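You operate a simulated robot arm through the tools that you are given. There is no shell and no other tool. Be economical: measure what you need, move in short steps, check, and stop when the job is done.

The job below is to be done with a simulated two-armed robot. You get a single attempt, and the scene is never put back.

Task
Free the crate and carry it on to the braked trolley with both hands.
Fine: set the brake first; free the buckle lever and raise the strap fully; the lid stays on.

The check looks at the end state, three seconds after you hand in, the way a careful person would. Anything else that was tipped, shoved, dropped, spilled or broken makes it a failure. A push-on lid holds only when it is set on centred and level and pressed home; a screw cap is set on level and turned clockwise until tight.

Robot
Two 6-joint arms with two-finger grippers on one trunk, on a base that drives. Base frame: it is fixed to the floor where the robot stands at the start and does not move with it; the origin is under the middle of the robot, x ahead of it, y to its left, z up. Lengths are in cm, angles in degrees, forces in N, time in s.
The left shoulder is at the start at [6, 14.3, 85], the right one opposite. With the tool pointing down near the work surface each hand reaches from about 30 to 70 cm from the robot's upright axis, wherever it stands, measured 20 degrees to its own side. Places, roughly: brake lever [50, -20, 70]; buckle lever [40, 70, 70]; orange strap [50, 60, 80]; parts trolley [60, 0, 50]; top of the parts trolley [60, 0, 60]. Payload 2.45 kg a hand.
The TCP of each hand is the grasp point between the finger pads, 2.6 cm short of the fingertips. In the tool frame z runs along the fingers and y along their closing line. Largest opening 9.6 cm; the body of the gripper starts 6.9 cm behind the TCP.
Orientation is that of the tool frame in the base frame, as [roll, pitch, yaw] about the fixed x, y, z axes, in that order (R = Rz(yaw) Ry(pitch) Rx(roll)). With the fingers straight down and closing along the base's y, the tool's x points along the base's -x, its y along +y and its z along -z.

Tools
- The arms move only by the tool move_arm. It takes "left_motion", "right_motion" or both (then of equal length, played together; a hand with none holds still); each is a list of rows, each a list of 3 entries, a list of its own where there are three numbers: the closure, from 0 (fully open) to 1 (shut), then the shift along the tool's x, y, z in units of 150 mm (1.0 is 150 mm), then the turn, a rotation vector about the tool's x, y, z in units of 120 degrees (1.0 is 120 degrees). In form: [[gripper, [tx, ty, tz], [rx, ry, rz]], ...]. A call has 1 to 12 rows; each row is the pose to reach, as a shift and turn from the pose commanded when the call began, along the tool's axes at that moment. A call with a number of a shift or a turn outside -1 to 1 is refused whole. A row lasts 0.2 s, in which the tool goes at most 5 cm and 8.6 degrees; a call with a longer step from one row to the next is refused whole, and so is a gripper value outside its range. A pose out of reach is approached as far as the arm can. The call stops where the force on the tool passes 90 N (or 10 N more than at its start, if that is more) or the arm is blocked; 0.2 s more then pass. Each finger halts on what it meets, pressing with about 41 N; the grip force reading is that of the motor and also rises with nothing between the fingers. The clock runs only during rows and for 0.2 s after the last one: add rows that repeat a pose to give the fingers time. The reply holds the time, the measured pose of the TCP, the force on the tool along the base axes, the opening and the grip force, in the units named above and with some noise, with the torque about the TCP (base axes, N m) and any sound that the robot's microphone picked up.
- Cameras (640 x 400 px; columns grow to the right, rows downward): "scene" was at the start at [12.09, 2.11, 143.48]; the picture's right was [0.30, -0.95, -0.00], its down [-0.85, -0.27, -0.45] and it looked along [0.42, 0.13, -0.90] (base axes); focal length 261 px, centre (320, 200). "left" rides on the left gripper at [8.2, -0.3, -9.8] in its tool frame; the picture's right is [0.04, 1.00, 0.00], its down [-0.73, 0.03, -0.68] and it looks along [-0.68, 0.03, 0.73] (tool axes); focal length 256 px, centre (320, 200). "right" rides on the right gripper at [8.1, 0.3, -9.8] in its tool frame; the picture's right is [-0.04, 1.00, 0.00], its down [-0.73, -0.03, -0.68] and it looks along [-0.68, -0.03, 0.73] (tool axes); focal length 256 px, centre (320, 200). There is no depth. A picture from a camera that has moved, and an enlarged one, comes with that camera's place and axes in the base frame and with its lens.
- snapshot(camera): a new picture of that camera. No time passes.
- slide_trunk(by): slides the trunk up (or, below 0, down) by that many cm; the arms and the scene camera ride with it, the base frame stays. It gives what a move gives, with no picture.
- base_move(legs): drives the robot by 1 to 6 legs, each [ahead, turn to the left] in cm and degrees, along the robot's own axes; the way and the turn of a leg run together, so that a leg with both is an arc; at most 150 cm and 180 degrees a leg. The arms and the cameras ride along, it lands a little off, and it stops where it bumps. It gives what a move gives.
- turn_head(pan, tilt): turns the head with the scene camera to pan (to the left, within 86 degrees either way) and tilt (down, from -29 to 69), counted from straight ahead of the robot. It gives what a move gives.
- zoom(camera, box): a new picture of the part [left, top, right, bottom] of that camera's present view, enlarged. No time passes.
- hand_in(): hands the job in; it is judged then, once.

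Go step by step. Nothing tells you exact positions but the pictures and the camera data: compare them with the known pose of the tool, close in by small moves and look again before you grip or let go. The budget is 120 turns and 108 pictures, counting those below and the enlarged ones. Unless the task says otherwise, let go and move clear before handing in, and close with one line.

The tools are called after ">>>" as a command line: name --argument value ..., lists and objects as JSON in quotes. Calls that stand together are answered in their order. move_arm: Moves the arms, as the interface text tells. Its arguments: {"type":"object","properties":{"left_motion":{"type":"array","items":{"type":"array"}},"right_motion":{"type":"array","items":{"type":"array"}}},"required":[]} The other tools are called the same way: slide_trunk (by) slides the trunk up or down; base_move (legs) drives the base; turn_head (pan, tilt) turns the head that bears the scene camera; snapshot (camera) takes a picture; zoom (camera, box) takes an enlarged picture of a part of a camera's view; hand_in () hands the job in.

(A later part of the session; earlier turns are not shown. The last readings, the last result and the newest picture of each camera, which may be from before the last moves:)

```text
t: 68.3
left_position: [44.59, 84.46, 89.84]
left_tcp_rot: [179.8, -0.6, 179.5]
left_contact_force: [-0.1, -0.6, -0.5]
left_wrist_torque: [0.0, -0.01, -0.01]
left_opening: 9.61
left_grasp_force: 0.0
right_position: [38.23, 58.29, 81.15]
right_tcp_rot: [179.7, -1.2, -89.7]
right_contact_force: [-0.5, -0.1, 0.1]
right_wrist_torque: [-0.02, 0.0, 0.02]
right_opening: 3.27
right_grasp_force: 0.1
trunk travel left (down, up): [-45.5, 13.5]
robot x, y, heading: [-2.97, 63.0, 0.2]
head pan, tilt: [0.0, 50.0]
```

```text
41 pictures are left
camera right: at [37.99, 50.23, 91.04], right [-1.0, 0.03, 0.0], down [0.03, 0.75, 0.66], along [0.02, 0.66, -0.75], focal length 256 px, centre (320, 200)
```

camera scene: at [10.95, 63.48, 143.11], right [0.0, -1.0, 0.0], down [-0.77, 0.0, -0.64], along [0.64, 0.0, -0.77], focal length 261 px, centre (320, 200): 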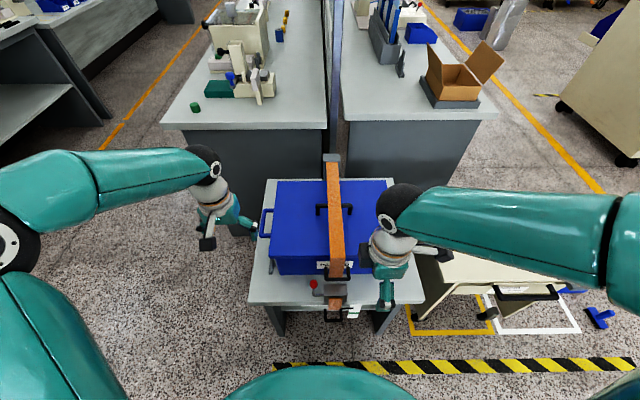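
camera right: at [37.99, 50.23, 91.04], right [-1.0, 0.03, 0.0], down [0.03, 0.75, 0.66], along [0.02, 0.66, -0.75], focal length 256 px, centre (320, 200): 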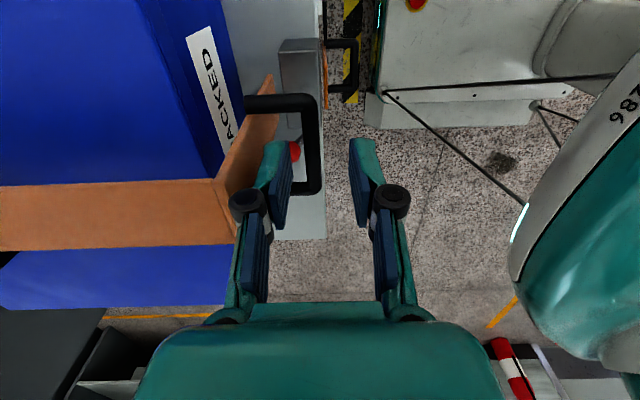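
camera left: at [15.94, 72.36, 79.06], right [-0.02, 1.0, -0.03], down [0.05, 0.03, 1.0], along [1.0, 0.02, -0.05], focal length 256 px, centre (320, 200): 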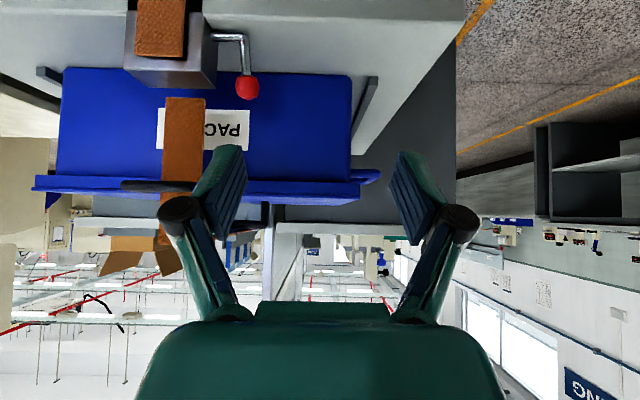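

>>> move_arm --right_motion '[[0.66, [-0.03, -0.03, 0.2], [0, 0, 0]], [0.66, [-0.03, -0.03, 0.38], [0, 0, 0]], [0.8, [-0.03, -0.03, 0.38], [0, 0, 0]], [1, [-0.03, -0.03, 0.38], [0, 0, 0]], [1, [-0.03, -0.03, 0.38], [0, 0, 0]]]'

>>> snapshot --camera "right"

```text
t: 69.5
left_position: [44.65, 84.41, 89.81]
left_tcp_rot: [179.8, -0.6, 179.5]
left_contact_force: [0.5, 0.7, 0.2]
left_wrist_torque: [-0.03, 0.02, 0.0]
left_opening: 9.61
left_grasp_force: 0.0
right_position: [38.96, 58.43, 75.51]
right_tcp_rot: [179.8, -1.1, -89.4]
right_contact_force: [2.9, -2.6, 2.9]
right_wrist_torque: [0.73, -1.09, 0.79]
right_opening: 0.78
right_grasp_force: 35.3
trunk travel left (down, up): [-45.5, 13.5]
robot x, y, heading: [-3.07, 63.69, 0.1]
head pan, tilt: [0.0, 50.0]
```

```text
40 pictures are left
camera right: at [38.55, 50.48, 85.37], right [-1.0, 0.03, 0.0], down [0.02, 0.75, 0.66], along [0.02, 0.66, -0.75], focal length 256 px, centre (320, 200)
```

right: 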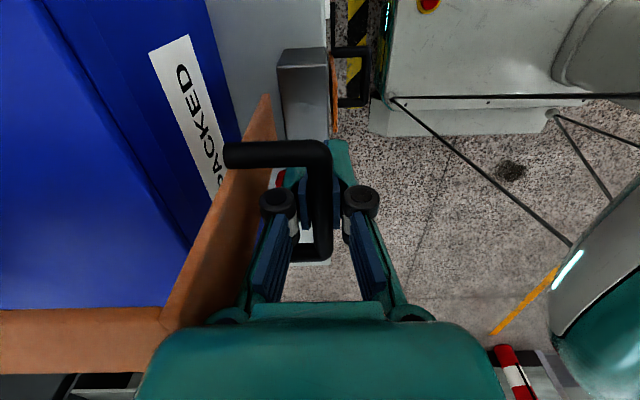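

Bar gripped. I begin lifting along its arc about the rear hinge, gently at first.

>>> move_arm --right_motion '[[1, [0, 0, -0.13], [0, 0, 0]], [1, [0, 0, -0.26], [0, 0, 0]], [1, [0, -0.01, -0.5], [0, 0, 0]], [1, [0, -0.01, -0.5], [0, 0, 0]]]'

>>> snapshot --camera "scene"

```text
t: 70.5
left_position: [44.32, 84.33, 89.92]
left_tcp_rot: [179.6, -0.4, 179.5]
left_contact_force: [0.0, 0.3, 0.5]
left_wrist_torque: [0.03, -0.01, -0.02]
left_opening: 9.61
left_grasp_force: 0.1
right_position: [38.59, 58.6, 82.88]
right_tcp_rot: [179.3, -1.4, -89.4]
right_contact_force: [-25.0, -22.4, 0.6]
right_wrist_torque: [0.34, -0.45, 0.6]
right_opening: 0.88
right_grasp_force: 34.4
trunk travel left (down, up): [-45.5, 13.5]
robot x, y, heading: [-2.87, 63.03, 0.2]
head pan, tilt: [0.0, 50.0]
```

```text
39 pictures are left
camera scene: at [10.4, 63.21, 143.17], right [0.0, -1.0, 0.0], down [-0.76, 0.0, -0.64], along [0.64, 0.0, -0.76], focal length 261 px, centre (320, 200)
```

scene: 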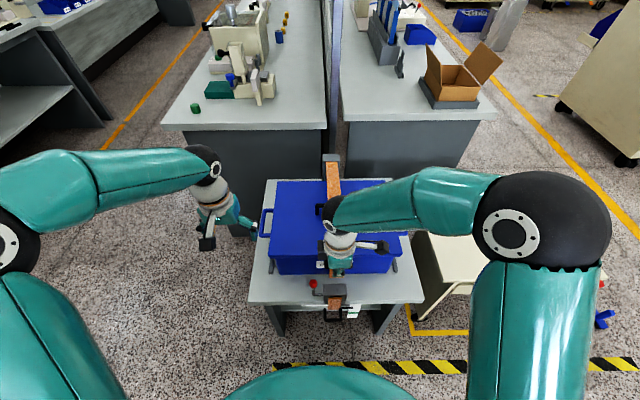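

The strap lifts easily. I raise the trunk with it and continue the arc, tilting the hand forward as it goes.

>>> slide_trunk --by 6

>>> move_arm --right_motion '[[1, [0.02, -0.02, -0.15], [0.05, 0, 0]], [1, [0.02, -0.07, -0.35], [0.1, 0, 0]], [1, [0.02, -0.15, -0.55], [0.16, 0, 0]], [1, [0.02, -0.27, -0.77], [0.22, 0, 0]], [1, [0.02, -0.27, -0.77], [0.22, 0, 0]]]'

>>> snapshot --camera "scene"

```text
t: 71.5
left_position: [44.79, 84.13, 95.85]
left_tcp_rot: [179.6, -0.8, 179.5]
left_contact_force: [0.2, -0.2, -0.8]
left_wrist_torque: [-0.02, -0.01, -0.01]
left_opening: 9.59
left_grasp_force: 0.2
right_position: [39.23, 58.57, 88.93]
right_tcp_rot: [179.9, -1.2, -89.6]
right_contact_force: [7.0, -30.0, -1.5]
right_wrist_torque: [0.49, 0.13, 0.62]
right_opening: 0.87
right_grasp_force: 34.6
trunk travel left (down, up): [-51.5, 7.5]
robot x, y, heading: [-3.21, 63.39, -0.2]
head pan, tilt: [0.0, 50.0]
```

```text
t: 72.7
left_position: [45.04, 84.41, 95.49]
left_tcp_rot: [179.8, -0.9, 179.7]
left_contact_force: [0.8, 0.5, 0.6]
left_wrist_torque: [-0.04, 0.0, 0.02]
left_opening: 9.6
left_grasp_force: 0.1
right_position: [43.57, 58.7, 99.95]
right_tcp_rot: [-154.5, -1.1, -89.6]
right_contact_force: [36.0, 0.4, -33.3]
right_wrist_torque: [3.29, 5.49, 1.12]
right_opening: 3.79
right_grasp_force: 44.7
trunk travel left (down, up): [-51.5, 7.5]
robot x, y, heading: [-2.39, 63.26, -0.1]
head pan, tilt: [0.0, 50.0]
```

```text
38 pictures are left
camera scene: at [11.82, 63.41, 149.01], right [0.0, -1.0, 0.0], down [-0.77, 0.0, -0.64], along [0.64, 0.0, -0.77], focal length 261 px, centre (320, 200)
```

scene: 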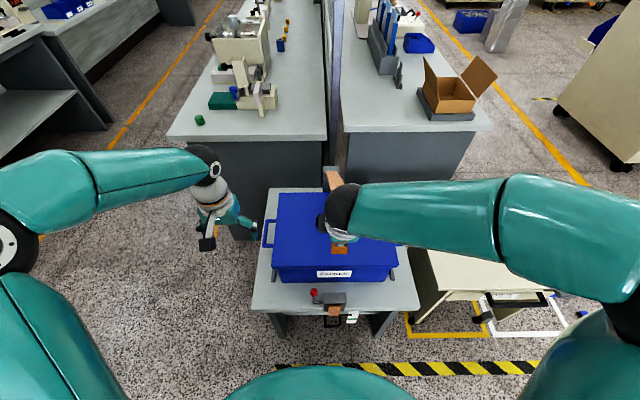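

>>> snapshot --camera "right"

```text
37 pictures are left
camera right: at [39.0, 50.53, 108.81], right [-0.9, 0.03, -0.43], down [-0.27, 0.74, 0.61], along [0.34, 0.67, -0.66], focal length 256 px, centre (320, 200)
```

right: 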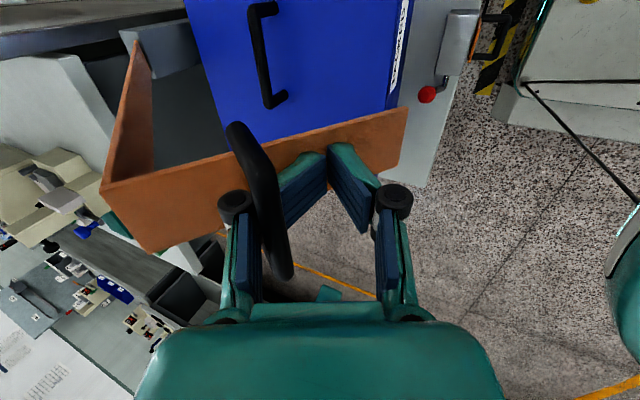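

The fingertips jammed against the strap as the angles changed. I undo the wrist tilt, then open slightly and see whether the strap stays up by itself.

>>> move_arm --right_motion '[[0.6, [0, 0, -0.03], [0, 0, 0]], [0.5, [0, 0, -0.06], [-0.06, 0, 0]], [0.5, [0, 0, -0.06], [-0.12, 0, 0]], [0.5, [0, 0, -0.06], [-0.18, 0, 0]]]'

>>> snapshot --camera "right"

>>> snapshot --camera "left"

```text
t: 73.7
left_position: [44.63, 84.46, 95.81]
left_tcp_rot: [179.8, -0.7, 179.5]
left_contact_force: [0.3, -0.4, 0.4]
left_wrist_torque: [0.02, 0.02, 0.04]
left_opening: 9.6
left_grasp_force: 0.2
right_position: [42.76, 58.91, 101.33]
right_tcp_rot: [-175.6, -1.2, -89.4]
right_contact_force: [-1.4, 1.6, 1.2]
right_wrist_torque: [0.05, 0.02, 0.08]
right_opening: 5.09
right_grasp_force: 0.1
trunk travel left (down, up): [-51.5, 7.5]
robot x, y, heading: [-3.04, 63.55, -0.1]
head pan, tilt: [0.0, 50.0]
```

```text
36 pictures are left
camera right: at [41.72, 50.83, 111.22], right [-1.0, 0.03, -0.08], down [-0.03, 0.75, 0.67], along [0.08, 0.67, -0.74], focal length 256 px, centre (320, 200)
```

right: 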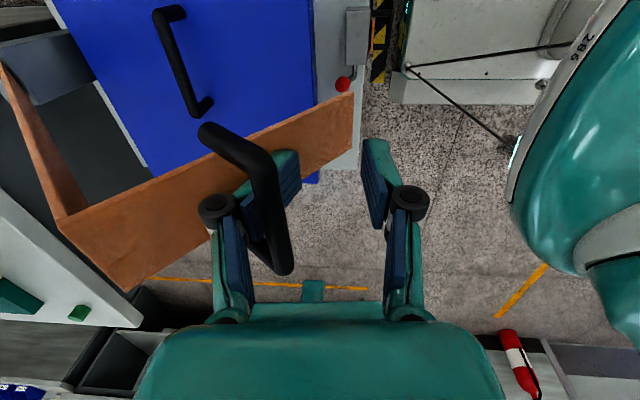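

```text
35 pictures are left
camera left: at [36.55, 84.13, 105.7], right [-0.03, 1.0, 0.0], down [0.74, 0.02, 0.67], along [0.67, 0.02, -0.74], focal length 256 px, centre (320, 200)
```

left: 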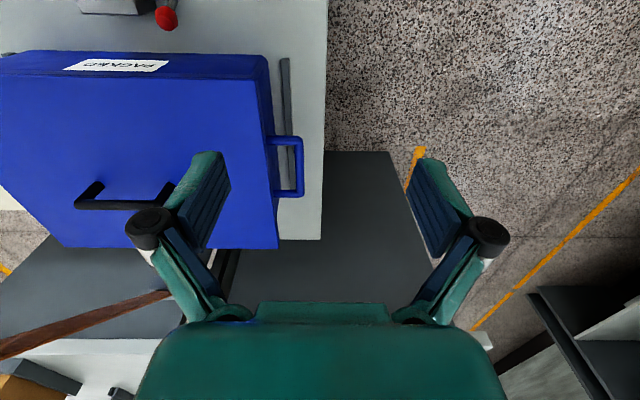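

The strap stays up on its own. I draw the hand out upward and back.

>>> move_arm --right_motion '[[0.5, [0, 0, -0.15], [0, 0, 0]], [0.5, [0, 0, -0.35], [0, 0, 0]], [0.5, [0, 0.1, -0.5], [0, 0, 0]]]'

>>> snapshot --camera "right"

>>> snapshot --camera "scene"

```text
t: 74.5
left_position: [44.17, 84.5, 96.26]
left_tcp_rot: [179.8, -0.3, 179.5]
left_contact_force: [-1.4, -0.7, 0.8]
left_wrist_torque: [0.02, -0.13, 0.01]
left_opening: 9.59
left_grasp_force: 0.0
right_position: [40.28, 59.19, 109.15]
right_tcp_rot: [-175.3, -1.0, -89.5]
right_contact_force: [-1.2, 0.6, 0.7]
right_wrist_torque: [0.0, -0.13, 0.01]
right_opening: 4.8
right_grasp_force: 0.0
trunk travel left (down, up): [-51.5, 7.5]
robot x, y, heading: [-2.71, 63.49, -0.2]
head pan, tilt: [0.0, 50.0]
```

```text
34 pictures are left
camera right: at [39.13, 51.13, 118.94], right [-1.0, 0.03, -0.08], down [-0.03, 0.75, 0.67], along [0.08, 0.67, -0.74], focal length 256 px, centre (320, 200)
```

right: 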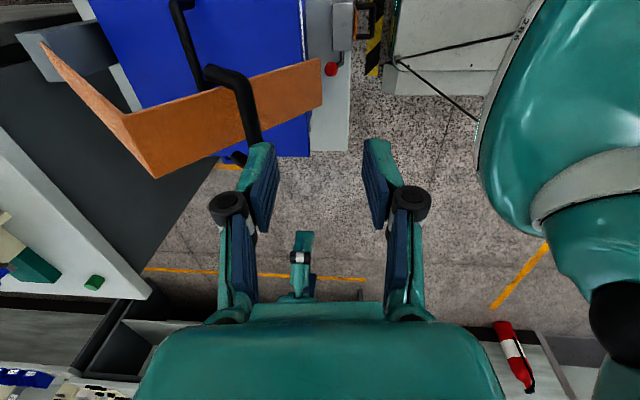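

```text
33 pictures are left
camera scene: at [10.14, 63.51, 149.25], right [0.0, -1.0, 0.0], down [-0.76, 0.0, -0.65], along [0.65, 0.0, -0.76], focal length 261 px, centre (320, 200)
```

scene: 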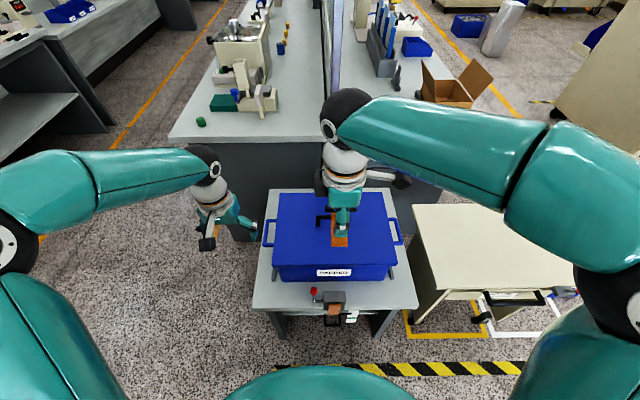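

The strap stands at about 33° by itself. I'll lift it the rest of the way from underneath with closed fingers pointing forward, so I retreat and tilt the right hand to horizontal.

>>> move_arm --right_motion '[[0.8, [0, 0.3, 0], [0, 0, 0]], [1, [0, 0.6, 0], [0, 0, 0]], [1, [0, 0.8, 0.1], [0.07, 0, 0]], [1, [0, 0.8, 0.25], [0.14, 0, 0]], [1, [0, 0.8, 0.4], [0.21, 0, 0]], [1, [0, 0.8, 0.55], [0.28, 0, 0]], [1, [0, 0.8, 0.7], [0.35, 0, 0]], [1, [0, 0.8, 0.85], [0.42, 0, 0]], [1, [0, 0.8, 1], [0.49, 0, 0]], [1, [0, 0.8, 1], [0.56, 0, 0]], [1, [0, 0.8, 1], [0.62, 0, 0]]]'

>>> snapshot --camera "right"

```text
t: 76.6
left_position: [44.61, 84.5, 95.82]
left_tcp_rot: [179.8, -0.6, 179.7]
left_contact_force: [0.6, 0.4, 0.0]
left_wrist_torque: [-0.01, -0.03, 0.03]
left_opening: 9.59
left_grasp_force: 0.1
right_position: [36.52, 64.66, 102.08]
right_tcp_rot: [-108.2, 14.5, -94.6]
right_contact_force: [0.4, -0.6, 1.3]
right_wrist_torque: [-0.03, 0.01, -0.04]
right_opening: 0.0
right_grasp_force: 28.6
right hand out of reach, approached as far as the arm can: row 6, 7, 8, 9, 10
trunk travel left (down, up): [-51.5, 7.5]
robot x, y, heading: [-2.57, 63.31, 0.2]
head pan, tilt: [0.0, 50.0]
stopped in row 10 (right hand): the arm was blocked; the commanded pose is now the measured one
```

```text
32 pictures are left
camera right: at [26.35, 56.75, 102.77], right [-0.29, 0.3, -0.91], down [-0.58, 0.7, 0.42], along [0.76, 0.65, -0.03], focal length 256 px, centre (320, 200)
```

right: 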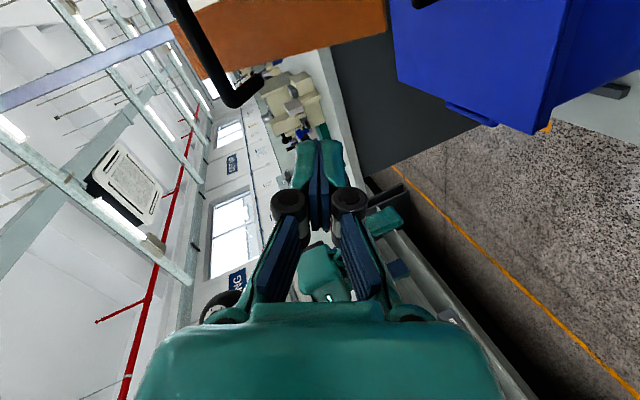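

Too close for that wrist pose. I back up 14 cm; the strap stays by itself, so I can work in steps.

>>> base_move --legs '[[-14, 0]]'

>>> move_arm --right_motion '[[1, [0.05, 0, 0], [0.0, 0.04, 0.0]], [1, [0.1, 0.0, 0.0], [0.02, 0.08, 0.02]], [1, [0.2, 0.15, 0.0], [0.02, 0.12, 0.03]], [1, [0.3, 0.3, 0.0], [0.02, 0.12, 0.03]], [1, [0.35, 0.5, 0.0], [0.02, 0.12, 0.03]]]'

>>> snapshot --camera "right"

>>> snapshot --camera "scene"

```text
t: 78.0
left_position: [30.38, 84.32, 96.15]
left_tcp_rot: [179.7, -0.5, 179.4]
left_contact_force: [-0.9, 0.8, 0.0]
left_wrist_torque: [-0.04, -0.06, -0.01]
left_opening: 9.6
left_grasp_force: 0.1
right_position: [22.31, 64.75, 102.34]
right_tcp_rot: [-108.1, 14.4, -94.5]
right_contact_force: [-0.6, 0.4, 0.1]
right_wrist_torque: [-0.01, -0.02, 0.01]
right_opening: 0.0
right_grasp_force: 28.6
trunk travel left (down, up): [-51.5, 7.5]
robot x, y, heading: [-16.9, 63.7, 0.0]
head pan, tilt: [0.0, 50.0]
```

```text
t: 78.9
left_position: [30.58, 84.38, 95.99]
left_tcp_rot: [179.8, -0.6, 179.4]
left_contact_force: [-0.1, -0.7, 0.6]
left_wrist_torque: [0.03, 0.0, -0.04]
left_opening: 9.63
left_grasp_force: 0.0
right_position: [22.24, 60.44, 103.21]
right_tcp_rot: [-108.9, 23.0, -113.0]
right_contact_force: [0.1, 0.1, -0.3]
right_wrist_torque: [0.03, -0.01, 0.03]
right_opening: 0.01
right_grasp_force: 28.4
trunk travel left (down, up): [-51.5, 7.5]
robot x, y, heading: [-16.97, 63.32, -0.5]
head pan, tilt: [0.0, 50.0]
stopped in row 4 (right hand): the arm was blocked; the commanded pose is now the measured one
```

```text
31 pictures are left
camera right: at [10.16, 55.96, 102.63], right [-0.14, 0.5, -0.85], down [-0.36, 0.78, 0.52], along [0.92, 0.38, 0.07], focal length 256 px, centre (320, 200)
```

right: 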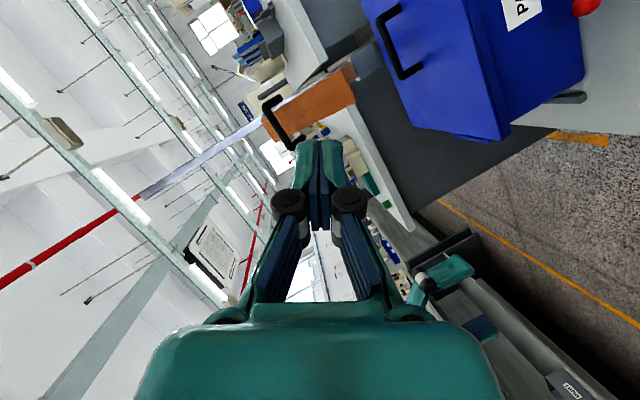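

```text
30 pictures are left
camera scene: at [-3.39, 63.44, 149.12], right [0.0, -1.0, 0.0], down [-0.77, 0.0, -0.64], along [0.64, 0.0, -0.77], focal length 261 px, centre (320, 200)
```

scene: 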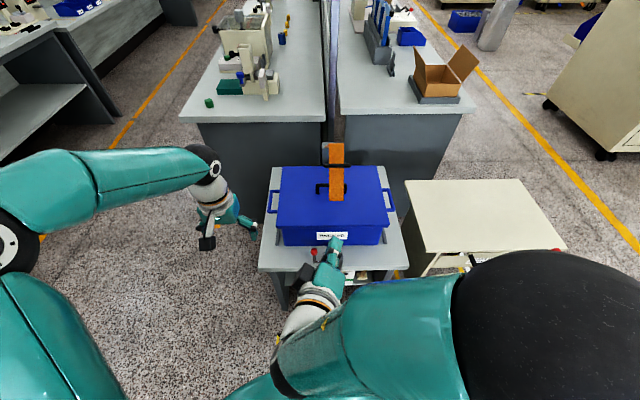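

The strap appears to have swung nearly upright. I zoom in to check.

>>> zoom --camera "scene" --box '[260, 110, 420, 270]'

>>> zoom --camera "right" --box '[220, 20, 420, 180]'

```text
2.50 times, centred on (340, 190) of scene
camera zoom: at [-3.39, 63.44, 149.12], right [0.0, -1.0, 0.0], down [-0.77, 0.0, -0.64], along [0.64, 0.0, -0.77], focal length 652 px, centre (270, 225)
```

zoom: 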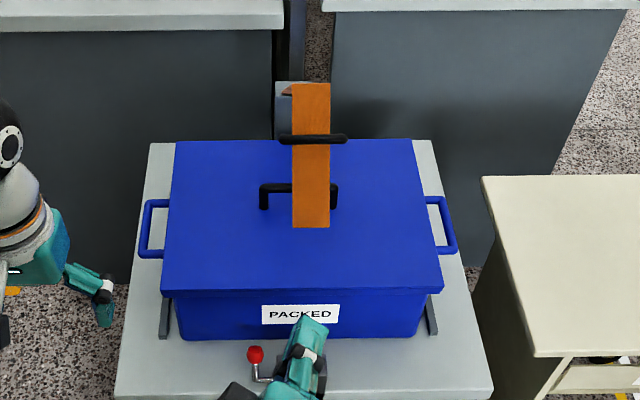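

```text
2.50 times, centred on (320, 100) of right
camera zoom: at [10.16, 55.96, 102.63], right [-0.14, 0.5, -0.85], down [-0.36, 0.78, 0.52], along [0.92, 0.38, 0.07], focal length 640 px, centre (320, 450)
```

zoom: 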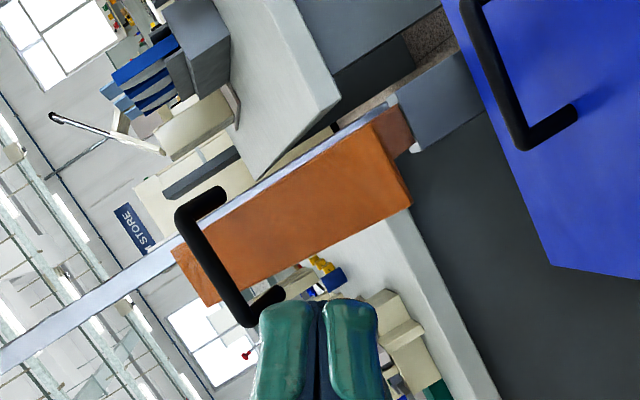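

The strap is at roughly 45°, held by itself. I turn the right hand to a straight forward-down pose to get the fingers under the strap's lower end.

>>> move_arm --right_motion '[[1, [0, 0, 0.15], [0, 0, 0.065]], [1, [0, 0, 0.3], [0, 0, 0.13]], [1, [0, 0, 0.4], [0, 0, 0.195]], [1, [0, 0, 0.4], [0, 0, 0.26]], [1, [0, 0, 0.4], [0, 0, 0.325]], [1, [0, 0, 0.4], [0, 0, 0.39]], [1, [0, 0, 0.4], [0, 0, 0.455]], [1, [0, 0, 0.4], [0, 0, 0.51]]]'

```text
t: 80.7
left_position: [30.6, 84.32, 95.99]
left_tcp_rot: [179.7, -0.5, 179.3]
left_contact_force: [-0.7, 0.3, -0.4]
left_wrist_torque: [-0.01, -0.06, -0.02]
left_opening: 9.6
left_grasp_force: 0.0
right_position: [27.7, 59.01, 101.35]
right_tcp_rot: [-165.4, 72.2, -179.8]
right_contact_force: [0.0, 0.1, -0.1]
right_wrist_torque: [0.01, -0.02, 0.02]
right_opening: 0.01
right_grasp_force: 28.5
trunk travel left (down, up): [-51.5, 7.5]
robot x, y, heading: [-17.34, 63.31, -0.2]
head pan, tilt: [0.0, 50.0]
```

>>> move_arm --right_motion '[[1, [0.25, 0.02, 0.08], [-0.06, -0.005, -0.018]], [1, [0.5, 0.04, 0.15], [-0.119, -0.01, -0.037]], [1, [0.75, 0.06, 0.22], [-0.119, -0.01, -0.037]], [1, [0.95, 0.077, 0.296], [-0.119, -0.01, -0.037]], [1, [0.95, 0.077, 0.296], [-0.119, -0.01, -0.037]]]'

>>> snapshot --camera "right"

```text
t: 81.9
left_position: [30.44, 84.39, 96.17]
left_tcp_rot: [179.8, -0.7, 179.4]
left_contact_force: [-0.2, -0.8, -0.9]
left_wrist_torque: [0.01, -0.04, -0.02]
left_opening: 9.6
left_grasp_force: 0.1
right_position: [27.54, 58.93, 86.31]
right_tcp_rot: [-165.1, 72.3, -164.5]
right_contact_force: [0.2, -0.3, 0.4]
right_wrist_torque: [0.02, 0.03, -0.01]
right_opening: 0.0
right_grasp_force: 28.3
right hand out of reach, approached as far as the arm can: row 2, 3
trunk travel left (down, up): [-51.5, 7.5]
robot x, y, heading: [-17.36, 63.37, 0.1]
head pan, tilt: [0.0, 50.0]
```

```text
27 pictures are left
camera right: at [15.74, 58.47, 81.48], right [-0.01, 1.0, -0.04], down [-0.43, 0.03, 0.9], along [0.9, 0.03, 0.43], focal length 256 px, centre (320, 200)
```

right: 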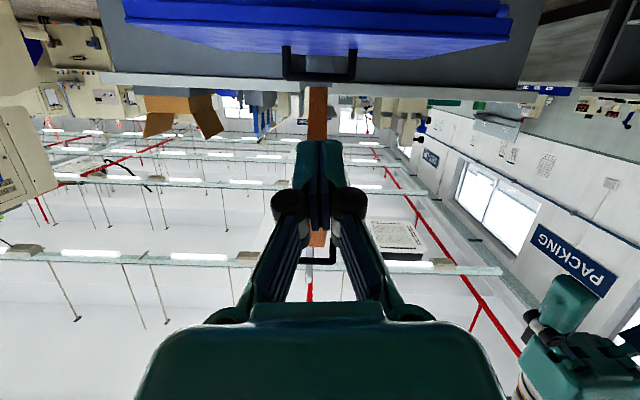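

The strap's free end is at about [38.7, 58.5, 98] and the hinge about [83, 78]. I move the fingers beneath the end and then lift it along its arc.

>>> move_arm --right_motion '[[1, [-0.15, -0.012, 0.16], [0, 0, 0]], [1, [-0.31, -0.024, 0.32], [0, 0, 0]], [1, [-0.46, -0.036, 0.485], [0, 0, 0]], [1, [-0.617, -0.047, 0.647], [0, 0, 0]], [1, [-0.617, -0.047, 0.647], [0, 0, 0]]]'

>>> snapshot --camera "right"

```text
t: 83.1
left_position: [30.65, 84.35, 96.07]
left_tcp_rot: [179.8, -0.7, 179.4]
left_contact_force: [0.1, 0.2, 0.0]
left_wrist_torque: [0.03, 0.0, 0.0]
left_opening: 9.56
left_grasp_force: 0.0
right_position: [40.11, 59.02, 92.58]
right_tcp_rot: [-165.0, 72.1, -164.4]
right_contact_force: [-0.3, -0.1, -0.7]
right_wrist_torque: [0.03, 0.0, 0.0]
right_opening: 0.0
right_grasp_force: 28.5
trunk travel left (down, up): [-51.5, 7.5]
robot x, y, heading: [-16.99, 63.36, -0.5]
head pan, tilt: [0.0, 50.0]
```

```text
26 pictures are left
camera right: at [28.17, 58.53, 87.62], right [-0.01, 1.0, -0.04], down [-0.43, 0.03, 0.9], along [0.9, 0.03, 0.43], focal length 256 px, centre (320, 200)
```

right: 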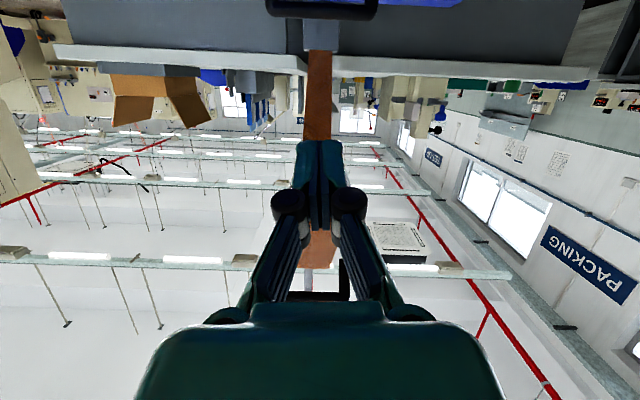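

>>> move_arm --right_motion '[[1, [-0.222, -0.018, -0.069], [0, 0, 0]], [1, [-0.4, -0.03, -0.055], [0, 0, 0]], [1, [-0.585, -0.045, -0.042], [0, 0, 0]], [1, [-0.786, -0.06, 0.021], [0, 0, 0]], [1, [-0.965, -0.08, 0.084], [0, 0, 0]], [1, [-0.965, -0.08, 0.084], [0, 0, 0]]]'

>>> zoom --camera "scene" --box '[240, 100, 440, 270]'

```text
t: 84.5
left_position: [30.54, 84.32, 95.94]
left_tcp_rot: [179.9, -0.6, 179.4]
left_contact_force: [0.3, 0.0, 0.6]
left_wrist_torque: [-0.01, -0.04, -0.01]
left_opening: 9.57
left_grasp_force: 0.1
right_position: [45.4, 58.9, 106.12]
right_tcp_rot: [-165.0, 72.1, -164.5]
right_contact_force: [-0.9, -0.2, 0.2]
right_wrist_torque: [0.0, 0.02, 0.01]
right_opening: 0.0
right_grasp_force: 28.4
trunk travel left (down, up): [-51.5, 7.5]
robot x, y, heading: [-17.14, 63.29, -0.1]
head pan, tilt: [0.0, 50.0]
```

```text
2.35 times, centred on (340, 185) of scene
camera zoom: at [-3.36, 63.47, 149.14], right [0.0, -1.0, 0.0], down [-0.77, 0.0, -0.64], along [0.64, 0.0, -0.77], focal length 614 px, centre (273, 235)
```

zoom: 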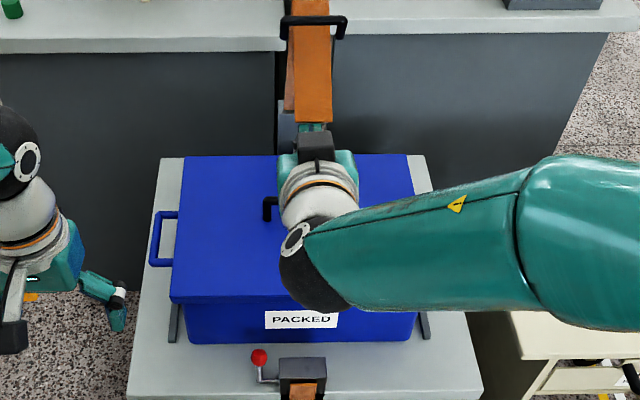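

The strap is rising without resistance (about 55° now). I continue along its arc.

>>> move_arm --right_motion '[[1, [-0.262, -0.02, 0.128], [0, 0, 0]], [1, [-0.553, -0.04, 0.303], [0, 0, 0]], [1, [-0.745, -0.055, 0.432], [0, 0, 0]], [1, [-0.913, -0.07, 0.568], [0, 0, 0]], [1, [-0.913, -0.07, 0.568], [0, 0, 0]]]'

>>> base_move --legs '[[8, 0]]'

>>> snapshot --camera "right"

>>> snapshot --camera "scene"

```text
refused: row 2 steps farther than a row can; nothing moved
```

```text
t: 85.6
left_position: [39.03, 84.35, 95.93]
left_tcp_rot: [179.7, -0.8, 179.3]
left_contact_force: [-0.1, 1.2, 0.0]
left_wrist_torque: [0.0, 0.03, 0.01]
left_opening: 9.56
left_grasp_force: 0.0
right_position: [53.88, 58.93, 106.04]
right_tcp_rot: [-165.1, 71.9, -164.7]
right_contact_force: [0.4, 0.5, 0.4]
right_wrist_torque: [-0.02, 0.0, -0.02]
right_opening: 0.0
right_grasp_force: 28.3
trunk travel left (down, up): [-51.5, 7.5]
robot x, y, heading: [-9.13, 63.12, -0.1]
head pan, tilt: [0.0, 50.0]
```

```text
24 pictures are left
camera right: at [41.9, 58.51, 101.12], right [-0.01, 1.0, -0.04], down [-0.43, 0.03, 0.9], along [0.9, 0.03, 0.43], focal length 256 px, centre (320, 200)
```

right: 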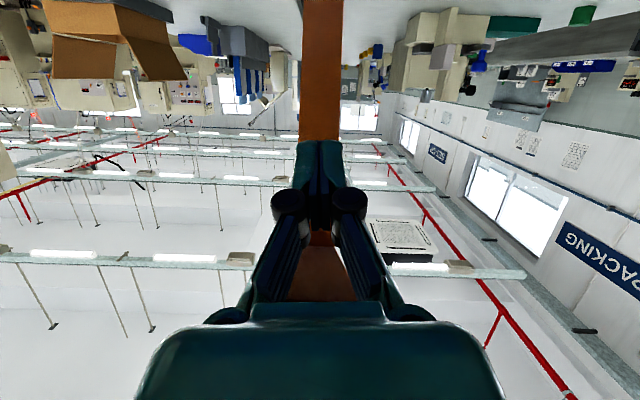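

```text
23 pictures are left
camera scene: at [5.16, 63.43, 149.11], right [0.0, -1.0, 0.0], down [-0.77, 0.0, -0.64], along [0.64, 0.0, -0.77], focal length 261 px, centre (320, 200)
```

scene: 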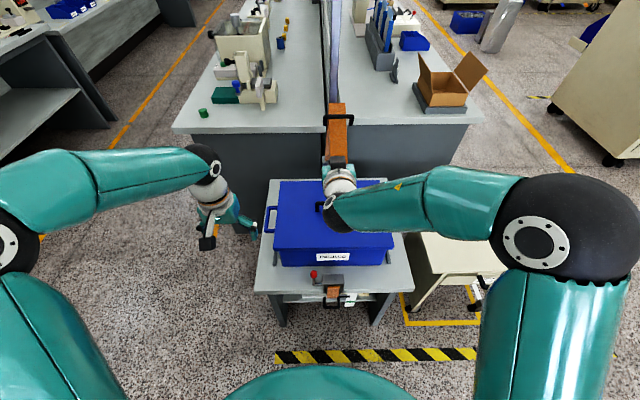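

Now the hand is under the strap itself; I push on forward and up, then drive forward a bit.

>>> move_arm --right_motion '[[1, [-0.14, -0.01, 0.167], [0, 0, 0]], [1, [-0.28, -0.02, 0.333], [0, 0, 0]], [1, [-0.42, -0.03, 0.5], [0, 0, 0]], [1, [-0.553, -0.04, 0.667], [0, 0, 0]], [1, [-0.553, -0.04, 0.667], [0, 0, 0]]]'

>>> base_move --legs '[[7, 0]]'

>>> snapshot --camera "scene"

```text
t: 86.8
left_position: [37.88, 84.35, 96.59]
left_tcp_rot: [179.8, 0.1, 179.3]
left_contact_force: [-1.0, -1.3, -0.4]
left_wrist_torque: [0.0, 0.01, 0.01]
left_opening: 9.6
left_grasp_force: 0.2
right_position: [64.35, 59.0, 113.95]
right_tcp_rot: [-164.0, 74.4, -163.5]
right_contact_force: [-42.2, 2.0, 65.1]
right_wrist_torque: [0.54, 2.68, 0.36]
right_opening: 0.0
right_grasp_force: 28.5
trunk travel left (down, up): [-51.5, 7.5]
robot x, y, heading: [-8.72, 63.46, -0.1]
head pan, tilt: [0.0, 50.0]
```

```text
t: 87.7
left_position: [40.62, 84.25, 97.24]
left_tcp_rot: [179.9, 0.7, 179.3]
left_contact_force: [-1.2, 1.0, 1.7]
left_wrist_torque: [-0.03, -0.24, -0.02]
left_opening: 9.57
left_grasp_force: 0.1
right_position: [67.1, 59.06, 115.54]
right_tcp_rot: [-163.3, 75.8, -162.7]
right_contact_force: [-2.8, 0.1, 2.6]
right_wrist_torque: [0.01, 0.19, -0.02]
right_opening: 0.0
right_grasp_force: 28.8
trunk travel left (down, up): [-51.5, 7.5]
robot x, y, heading: [-5.39, 63.01, -0.6]
head pan, tilt: [0.0, 50.0]
stopped in leg 1: the force on the tool passed its limit at 97 N (the readings are from after the stop); the commanded pose is now the measured one
```

```text
22 pictures are left
camera scene: at [6.67, 63.4, 149.34], right [0.0, -1.0, 0.0], down [-0.76, 0.0, -0.65], along [0.65, 0.0, -0.76], focal length 261 px, centre (320, 200)
```

scene: 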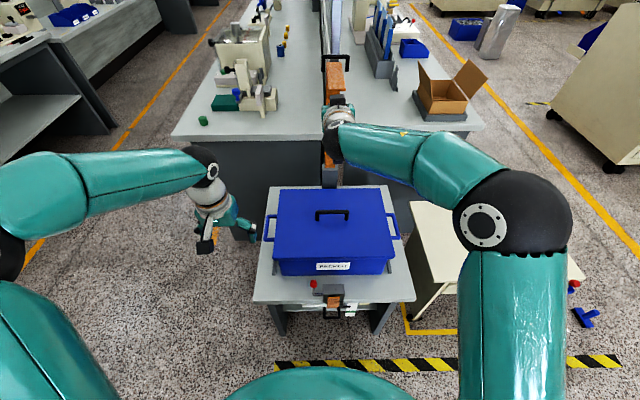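

>>> snapshot --camera "right"

>>> zoom --camera "scene" --box '[270, 30, 400, 200]'

```text
21 pictures are left
camera right: at [55.45, 58.58, 109.88], right [-0.01, 1.0, -0.03], down [-0.49, 0.02, 0.87], along [0.87, 0.02, 0.49], focal length 256 px, centre (320, 200)
```

right: 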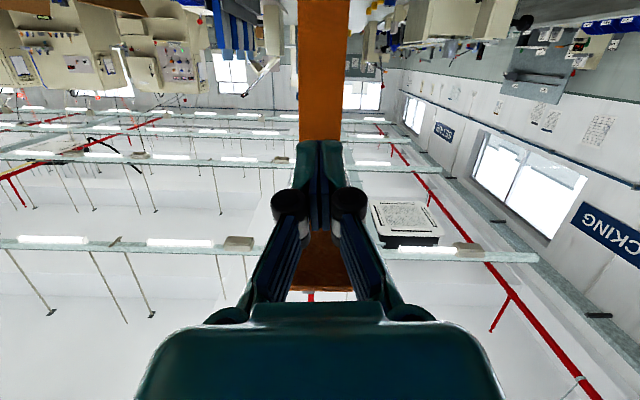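

```text
2.35 times, centred on (335, 115) of scene
camera zoom: at [6.67, 63.4, 149.34], right [0.0, -1.0, 0.0], down [-0.76, 0.0, -0.65], along [0.65, 0.0, -0.76], focal length 614 px, centre (285, 400)
```

zoom: 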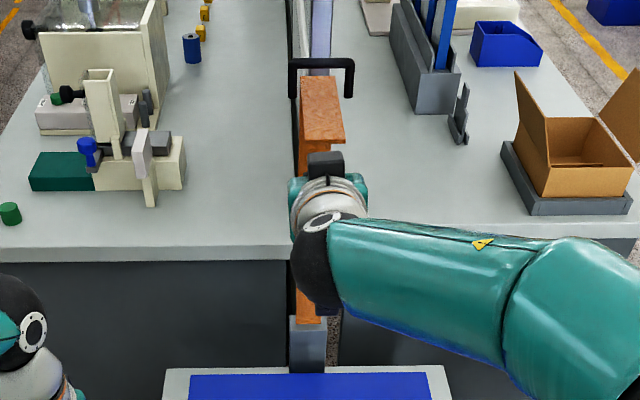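

The strap is nearly upright (about 79°). I try another gentle push forward to see whether this is its stop.

>>> move_arm --right_motion '[[1, [-0.04, 0, 0.08], [0, 0, 0]], [1, [-0.08, 0, 0.16], [0, 0, 0]], [1, [-0.12, 0, 0.24], [0, 0, 0]], [1, [-0.12, 0, 0.24], [0, 0, 0]]]'

>>> zoom --camera "scene" --box '[270, 30, 400, 200]'

```text
t: 88.7
left_position: [41.37, 84.2, 96.56]
left_tcp_rot: [179.7, -0.1, 179.3]
left_contact_force: [0.1, 0.0, -1.0]
left_wrist_torque: [0.0, 0.0, -0.03]
left_opening: 9.61
left_grasp_force: 0.0
right_position: [71.95, 59.1, 114.93]
right_tcp_rot: [-164.1, 74.6, -163.3]
right_contact_force: [-64.0, -9.4, -19.9]
right_wrist_torque: [0.37, -5.09, 1.16]
right_opening: 0.01
right_grasp_force: 29.0
trunk travel left (down, up): [-51.5, 7.5]
robot x, y, heading: [-5.27, 63.36, -0.3]
head pan, tilt: [0.0, 50.0]
```

```text
2.35 times, centred on (335, 115) of scene
camera zoom: at [7.51, 63.25, 149.21], right [-0.01, -1.0, 0.0], down [-0.76, 0.0, -0.65], along [0.65, 0.0, -0.76], focal length 614 px, centre (285, 400)
```

zoom: 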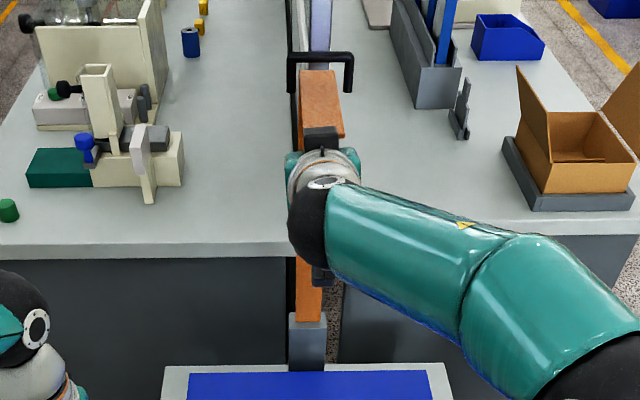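

>>> move_arm --right_motion '[[1, [-0.03, 0, 0.08], [0, 0, 0]], [1, [-0.06, 0, 0.16], [0, 0, 0]], [1, [-0.06, 0, 0.16], [0, 0, 0]]]'

```text
t: 89.0
left_position: [41.22, 84.21, 96.81]
left_tcp_rot: [179.7, 0.0, 179.3]
left_contact_force: [-0.8, -0.5, -0.8]
left_wrist_torque: [-0.02, 0.04, 0.01]
left_opening: 9.62
left_grasp_force: 0.0
right_position: [72.12, 59.14, 115.21]
right_tcp_rot: [-164.5, 74.5, -163.9]
right_contact_force: [-70.7, -14.6, -10.0]
right_wrist_torque: [0.88, -4.78, 1.61]
right_opening: 0.03
right_grasp_force: 28.1
trunk travel left (down, up): [-51.5, 7.5]
robot x, y, heading: [-5.46, 63.52, -0.4]
head pan, tilt: [0.0, 50.0]
stopped in row 1 (right hand): the force on the tool passed its limit at 95 N (the readings are from after the stop); the commanded pose is now the measured one
```

That's its hard stop: the strap is fully up. I withdraw the hand straight back and low, and check that it stays.

>>> move_arm --right_motion '[[1, [0.12, 0, -0.08], [0, 0, 0]], [1, [0.2, 0, -0.3], [0, 0, 0]], [1, [0.3, 0, -0.55], [0, 0, 0]], [1, [0.42, 0, -0.8], [0, 0, 0]], [1, [0.5, 0, -1], [0, 0, 0]]]'

>>> base_move --legs '[[-8, 0]]'

>>> snapshot --camera "scene"

```text
t: 90.2
left_position: [42.18, 84.26, 96.25]
left_tcp_rot: [179.8, -0.4, 179.3]
left_contact_force: [-0.3, -0.3, -0.2]
left_wrist_torque: [-0.02, 0.0, -0.02]
left_opening: 9.59
left_grasp_force: 0.1
right_position: [56.37, 58.48, 111.3]
right_tcp_rot: [-164.6, 74.1, -163.9]
right_contact_force: [0.0, 0.9, 0.1]
right_wrist_torque: [0.03, 0.03, 0.01]
right_opening: 0.0
right_grasp_force: 28.7
trunk travel left (down, up): [-51.5, 7.5]
robot x, y, heading: [-5.07, 63.42, -0.1]
head pan, tilt: [0.0, 50.0]
```

```text
t: 91.3
left_position: [33.89, 84.39, 96.38]
left_tcp_rot: [179.9, -0.3, 179.4]
left_contact_force: [-0.3, -0.4, -0.3]
left_wrist_torque: [0.0, -0.05, 0.02]
left_opening: 9.57
left_grasp_force: 0.0
right_position: [48.2, 58.64, 111.25]
right_tcp_rot: [-164.4, 74.0, -163.8]
right_contact_force: [0.6, 0.3, -0.3]
right_wrist_torque: [-0.01, -0.02, -0.01]
right_opening: 0.02
right_grasp_force: 28.9
trunk travel left (down, up): [-51.5, 7.5]
robot x, y, heading: [-13.55, 63.46, -0.5]
head pan, tilt: [0.0, 50.0]
```

```text
18 pictures are left
camera scene: at [0.28, 63.46, 149.16], right [-0.01, -1.0, 0.0], down [-0.77, 0.0, -0.64], along [0.64, 0.0, -0.77], focal length 261 px, centre (320, 200)
```

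scene: 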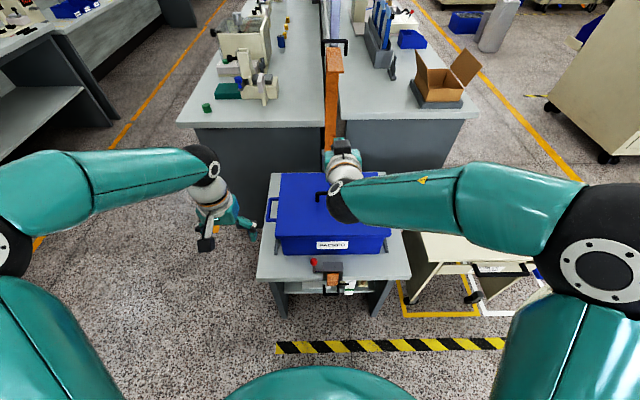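

The strap stands up and stays. Next comes the crate: I turn the right hand back to pointing down and bring both hands beside the crate's side handles (left bar about [62, 82.7, 70], right about [62, 35.7, 70]).

>>> move_arm --right_motion '[[0.7, [0.05, -0.12, -0.05], [0, 0.068, 0]], [0.4, [0.1, -0.24, -0.1], [0, 0.136, 0]], [0, [0.15, -0.36, -0.15], [0, 0.204, 0]], [0, [0.2, -0.48, -0.2], [0, 0.272, 0]], [0, [0.25, -0.6, -0.25], [0, 0.34, 0]], [0, [0.3, -0.72, -0.3], [0, 0.408, 0]], [0, [0.35, -0.84, -0.35], [0, 0.476, 0]], [0, [0.4, -0.96, -0.4], [0, 0.544, 0]], [0, [0.47, -1, -0.41], [0, 0.61, 0]]]'

```text
t: 93.3
left_position: [34.08, 84.38, 96.27]
left_tcp_rot: [179.8, -0.5, 179.2]
left_contact_force: [-1.0, -0.7, -0.4]
left_wrist_torque: [0.0, -0.02, -0.05]
left_opening: 9.62
left_grasp_force: 0.0
right_position: [40.99, 43.13, 107.26]
right_tcp_rot: [-175.9, 1.2, -178.7]
right_contact_force: [0.5, 0.1, 0.7]
right_wrist_torque: [0.0, -0.01, -0.01]
right_opening: 9.6
right_grasp_force: 0.0
trunk travel left (down, up): [-51.5, 7.5]
robot x, y, heading: [-13.72, 63.03, -0.3]
head pan, tilt: [0.0, 50.0]
```

>>> base_move --legs '[[13.5, 0]]'

>>> slide_trunk --by -11

>>> move_arm --left_motion '[[0, [-0.3, 0, 0], [0, 0, 0]], [0, [-0.6, 0, 0], [0, 0, 0]], [0, [-0.9, 0, 0], [0, 0, 0]]]' --right_motion '[[0, [-0.13, -0.17, 0.1], [-0.015, 0, 0]], [0, [-0.26, -0.34, 0.3], [-0.034, 0, 0]], [0, [-0.45, -0.5, 0.5], [-0.034, 0, 0]]]'

>>> snapshot --camera "left"

>>> snapshot --camera "right"

```text
t: 94.6
left_position: [47.91, 84.15, 96.22]
left_tcp_rot: [179.8, -0.6, 179.0]
left_contact_force: [1.2, -0.1, -0.4]
left_wrist_torque: [-0.02, 0.02, 0.0]
left_opening: 9.62
left_grasp_force: 0.1
right_position: [54.44, 42.8, 107.08]
right_tcp_rot: [-175.7, 1.2, -178.9]
right_contact_force: [1.0, 0.0, -0.2]
right_wrist_torque: [-0.05, 0.11, -0.01]
right_opening: 9.6
right_grasp_force: 0.0
trunk travel left (down, up): [-51.5, 7.5]
robot x, y, heading: [0.09, 63.27, -0.7]
head pan, tilt: [0.0, 50.0]
```

```text
t: 96.0
left_position: [47.67, 83.96, 85.48]
left_tcp_rot: [179.8, -0.5, 179.1]
left_contact_force: [0.2, -0.1, -0.5]
left_wrist_torque: [0.02, 0.0, -0.02]
left_opening: 9.59
left_grasp_force: 0.1
right_position: [54.34, 42.83, 96.3]
right_tcp_rot: [-175.8, 1.3, -178.9]
right_contact_force: [0.6, -0.5, 1.1]
right_wrist_torque: [0.03, 0.0, -0.01]
right_opening: 9.63
right_grasp_force: 0.1
trunk travel left (down, up): [-40.5, 18.5]
robot x, y, heading: [0.03, 63.17, -0.6]
head pan, tilt: [0.0, 50.0]
```

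```text
t: 96.8
left_position: [61.14, 83.86, 84.86]
left_tcp_rot: [179.8, -0.7, 179.0]
left_contact_force: [0.7, -0.1, -0.1]
left_wrist_torque: [0.02, 0.05, -0.04]
left_opening: 9.57
left_grasp_force: 0.0
right_position: [61.6, 34.84, 89.23]
right_tcp_rot: [-179.9, 1.1, -178.8]
right_contact_force: [-0.3, -0.2, -1.0]
right_wrist_torque: [0.0, 0.06, 0.03]
right_opening: 9.62
right_grasp_force: 0.0
trunk travel left (down, up): [-40.5, 18.5]
robot x, y, heading: [-0.02, 63.27, -0.8]
head pan, tilt: [0.0, 50.0]
```

```text
17 pictures are left
camera left: at [53.1, 83.52, 94.65], right [-0.02, 1.0, 0.0], down [0.74, 0.01, 0.67], along [0.67, 0.02, -0.74], focal length 256 px, centre (320, 200)
```

left: 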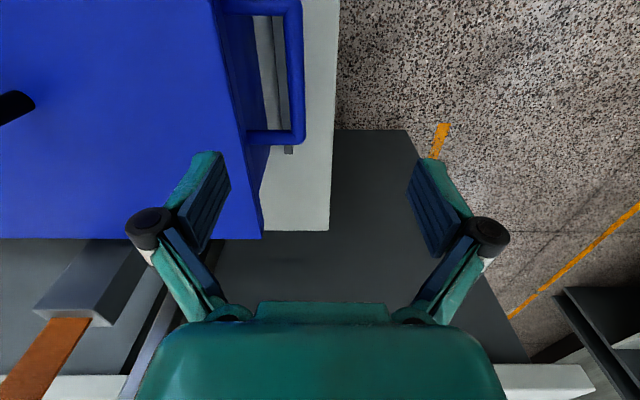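

```text
16 pictures are left
camera right: at [53.09, 34.99, 98.86], right [0.02, 1.0, 0.0], down [0.72, -0.01, 0.69], along [0.69, -0.02, -0.72], focal length 256 px, centre (320, 200)
```

right: 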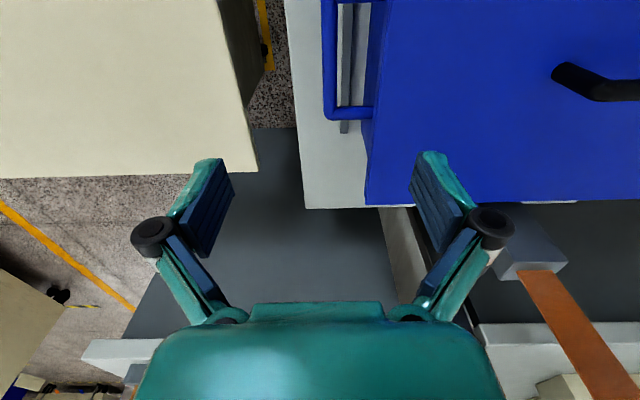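

>>> move_arm --left_motion '[[0.3, [0.01, -0.1, 0.15], [0, 0, 0]], [0.58, [0.02, -0.137, 0.3], [0, 0, 0]], [0.58, [0.02, -0.137, 0.45], [0, 0, 0]], [0.58, [0.02, -0.137, 0.58], [0, 0, 0]], [0.58, [0.02, -0.137, 0.58], [0, 0, 0]]]' --right_motion '[[0.3, [0.02, 0.02, 0.22], [0, 0, 0]], [0.58, [0.047, 0.043, 0.44], [0, 0, 0]], [0.58, [0.047, 0.043, 0.66], [0, 0, 0]], [0.58, [0.047, 0.043, 0.87], [0, 0, 0]], [0.58, [0.047, 0.043, 0.87], [0, 0, 0]]]'

>>> snapshot --camera "left"

>>> snapshot --camera "right"

```text
t: 98.0
left_position: [60.68, 81.8, 76.57]
left_tcp_rot: [179.8, -0.4, 179.1]
left_contact_force: [0.6, 0.4, -0.4]
left_wrist_torque: [0.0, -0.01, 0.02]
left_opening: 4.04
left_grasp_force: 0.0
right_position: [60.85, 35.57, 76.09]
right_tcp_rot: [-179.8, 1.3, -179.0]
right_contact_force: [-0.2, -0.1, 0.1]
right_wrist_torque: [0.0, -0.02, 0.03]
right_opening: 4.04
right_grasp_force: 0.1
trunk travel left (down, up): [-40.5, 18.5]
robot x, y, heading: [0.17, 63.41, -0.6]
head pan, tilt: [0.0, 50.0]
```

```text
15 pictures are left
camera left: at [52.64, 81.54, 86.25], right [-0.02, 1.0, 0.0], down [0.74, 0.01, 0.67], along [0.67, 0.02, -0.74], focal length 256 px, centre (320, 200)
```

left: 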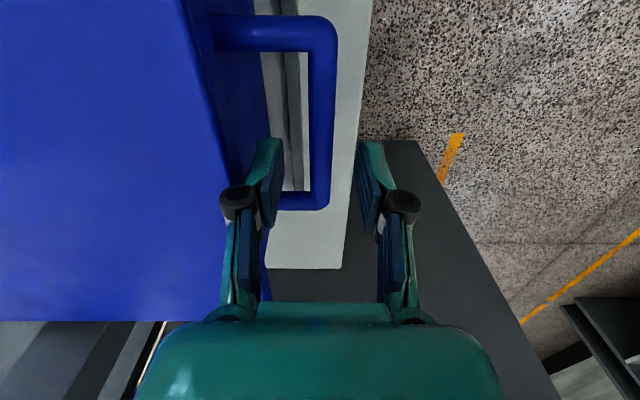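

```text
14 pictures are left
camera right: at [52.34, 35.73, 85.83], right [0.02, 1.0, 0.0], down [0.72, -0.01, 0.7], along [0.7, -0.02, -0.72], focal length 256 px, centre (320, 200)
```

right: 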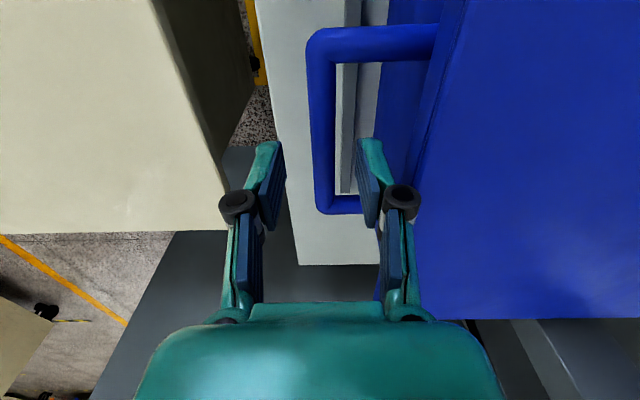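

Both bars lie between the fingers. I go down and close on them.

>>> move_arm --left_motion '[[0.58, [0, 0, 0.18], [0, 0, 0]], [0.58, [0, 0, 0.36], [0, 0, 0]], [0.75, [0, 0, 0.36], [0, 0, 0]], [1, [0, 0, 0.36], [0, 0, 0]], [1, [0, 0, 0.36], [0, 0, 0]], [1, [0, 0, 0.36], [0, 0, 0]]]' --right_motion '[[0.58, [0, 0, 0.17], [0, 0, 0]], [0.58, [0, 0, 0.33], [0, 0, 0]], [0.75, [0, 0, 0.33], [0, 0, 0]], [1, [0, 0, 0.33], [0, 0, 0]], [1, [0, 0, 0.33], [0, 0, 0]], [1, [0, 0, 0.33], [0, 0, 0]]]'

>>> snapshot --camera "left"

```text
t: 99.4
left_position: [60.72, 81.68, 71.07]
left_tcp_rot: [179.8, -0.5, 179.0]
left_contact_force: [1.9, -18.3, -1.1]
left_wrist_torque: [0.39, 0.21, 0.84]
left_opening: 1.29
left_grasp_force: 37.2
right_position: [60.77, 35.62, 71.43]
right_tcp_rot: [-180.0, 1.1, -178.9]
right_contact_force: [-1.4, 18.6, -0.7]
right_wrist_torque: [-0.32, -0.25, -0.11]
right_opening: 1.38
right_grasp_force: 37.4
trunk travel left (down, up): [-40.5, 18.5]
robot x, y, heading: [0.32, 63.51, -0.4]
head pan, tilt: [0.0, 50.0]
```

```text
13 pictures are left
camera left: at [52.69, 81.37, 80.97], right [-0.02, 1.0, 0.0], down [0.74, 0.02, 0.67], along [0.67, 0.02, -0.74], focal length 256 px, centre (320, 200)
```

left: 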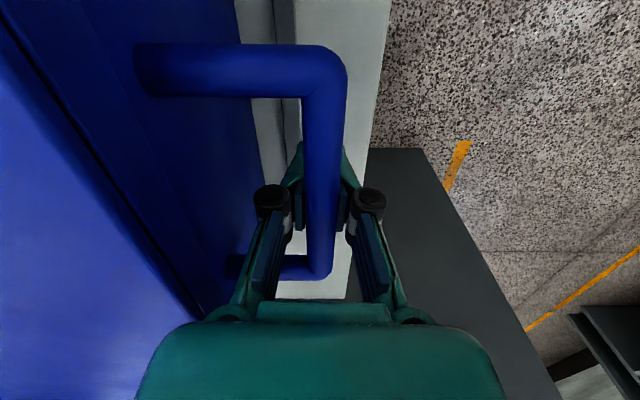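

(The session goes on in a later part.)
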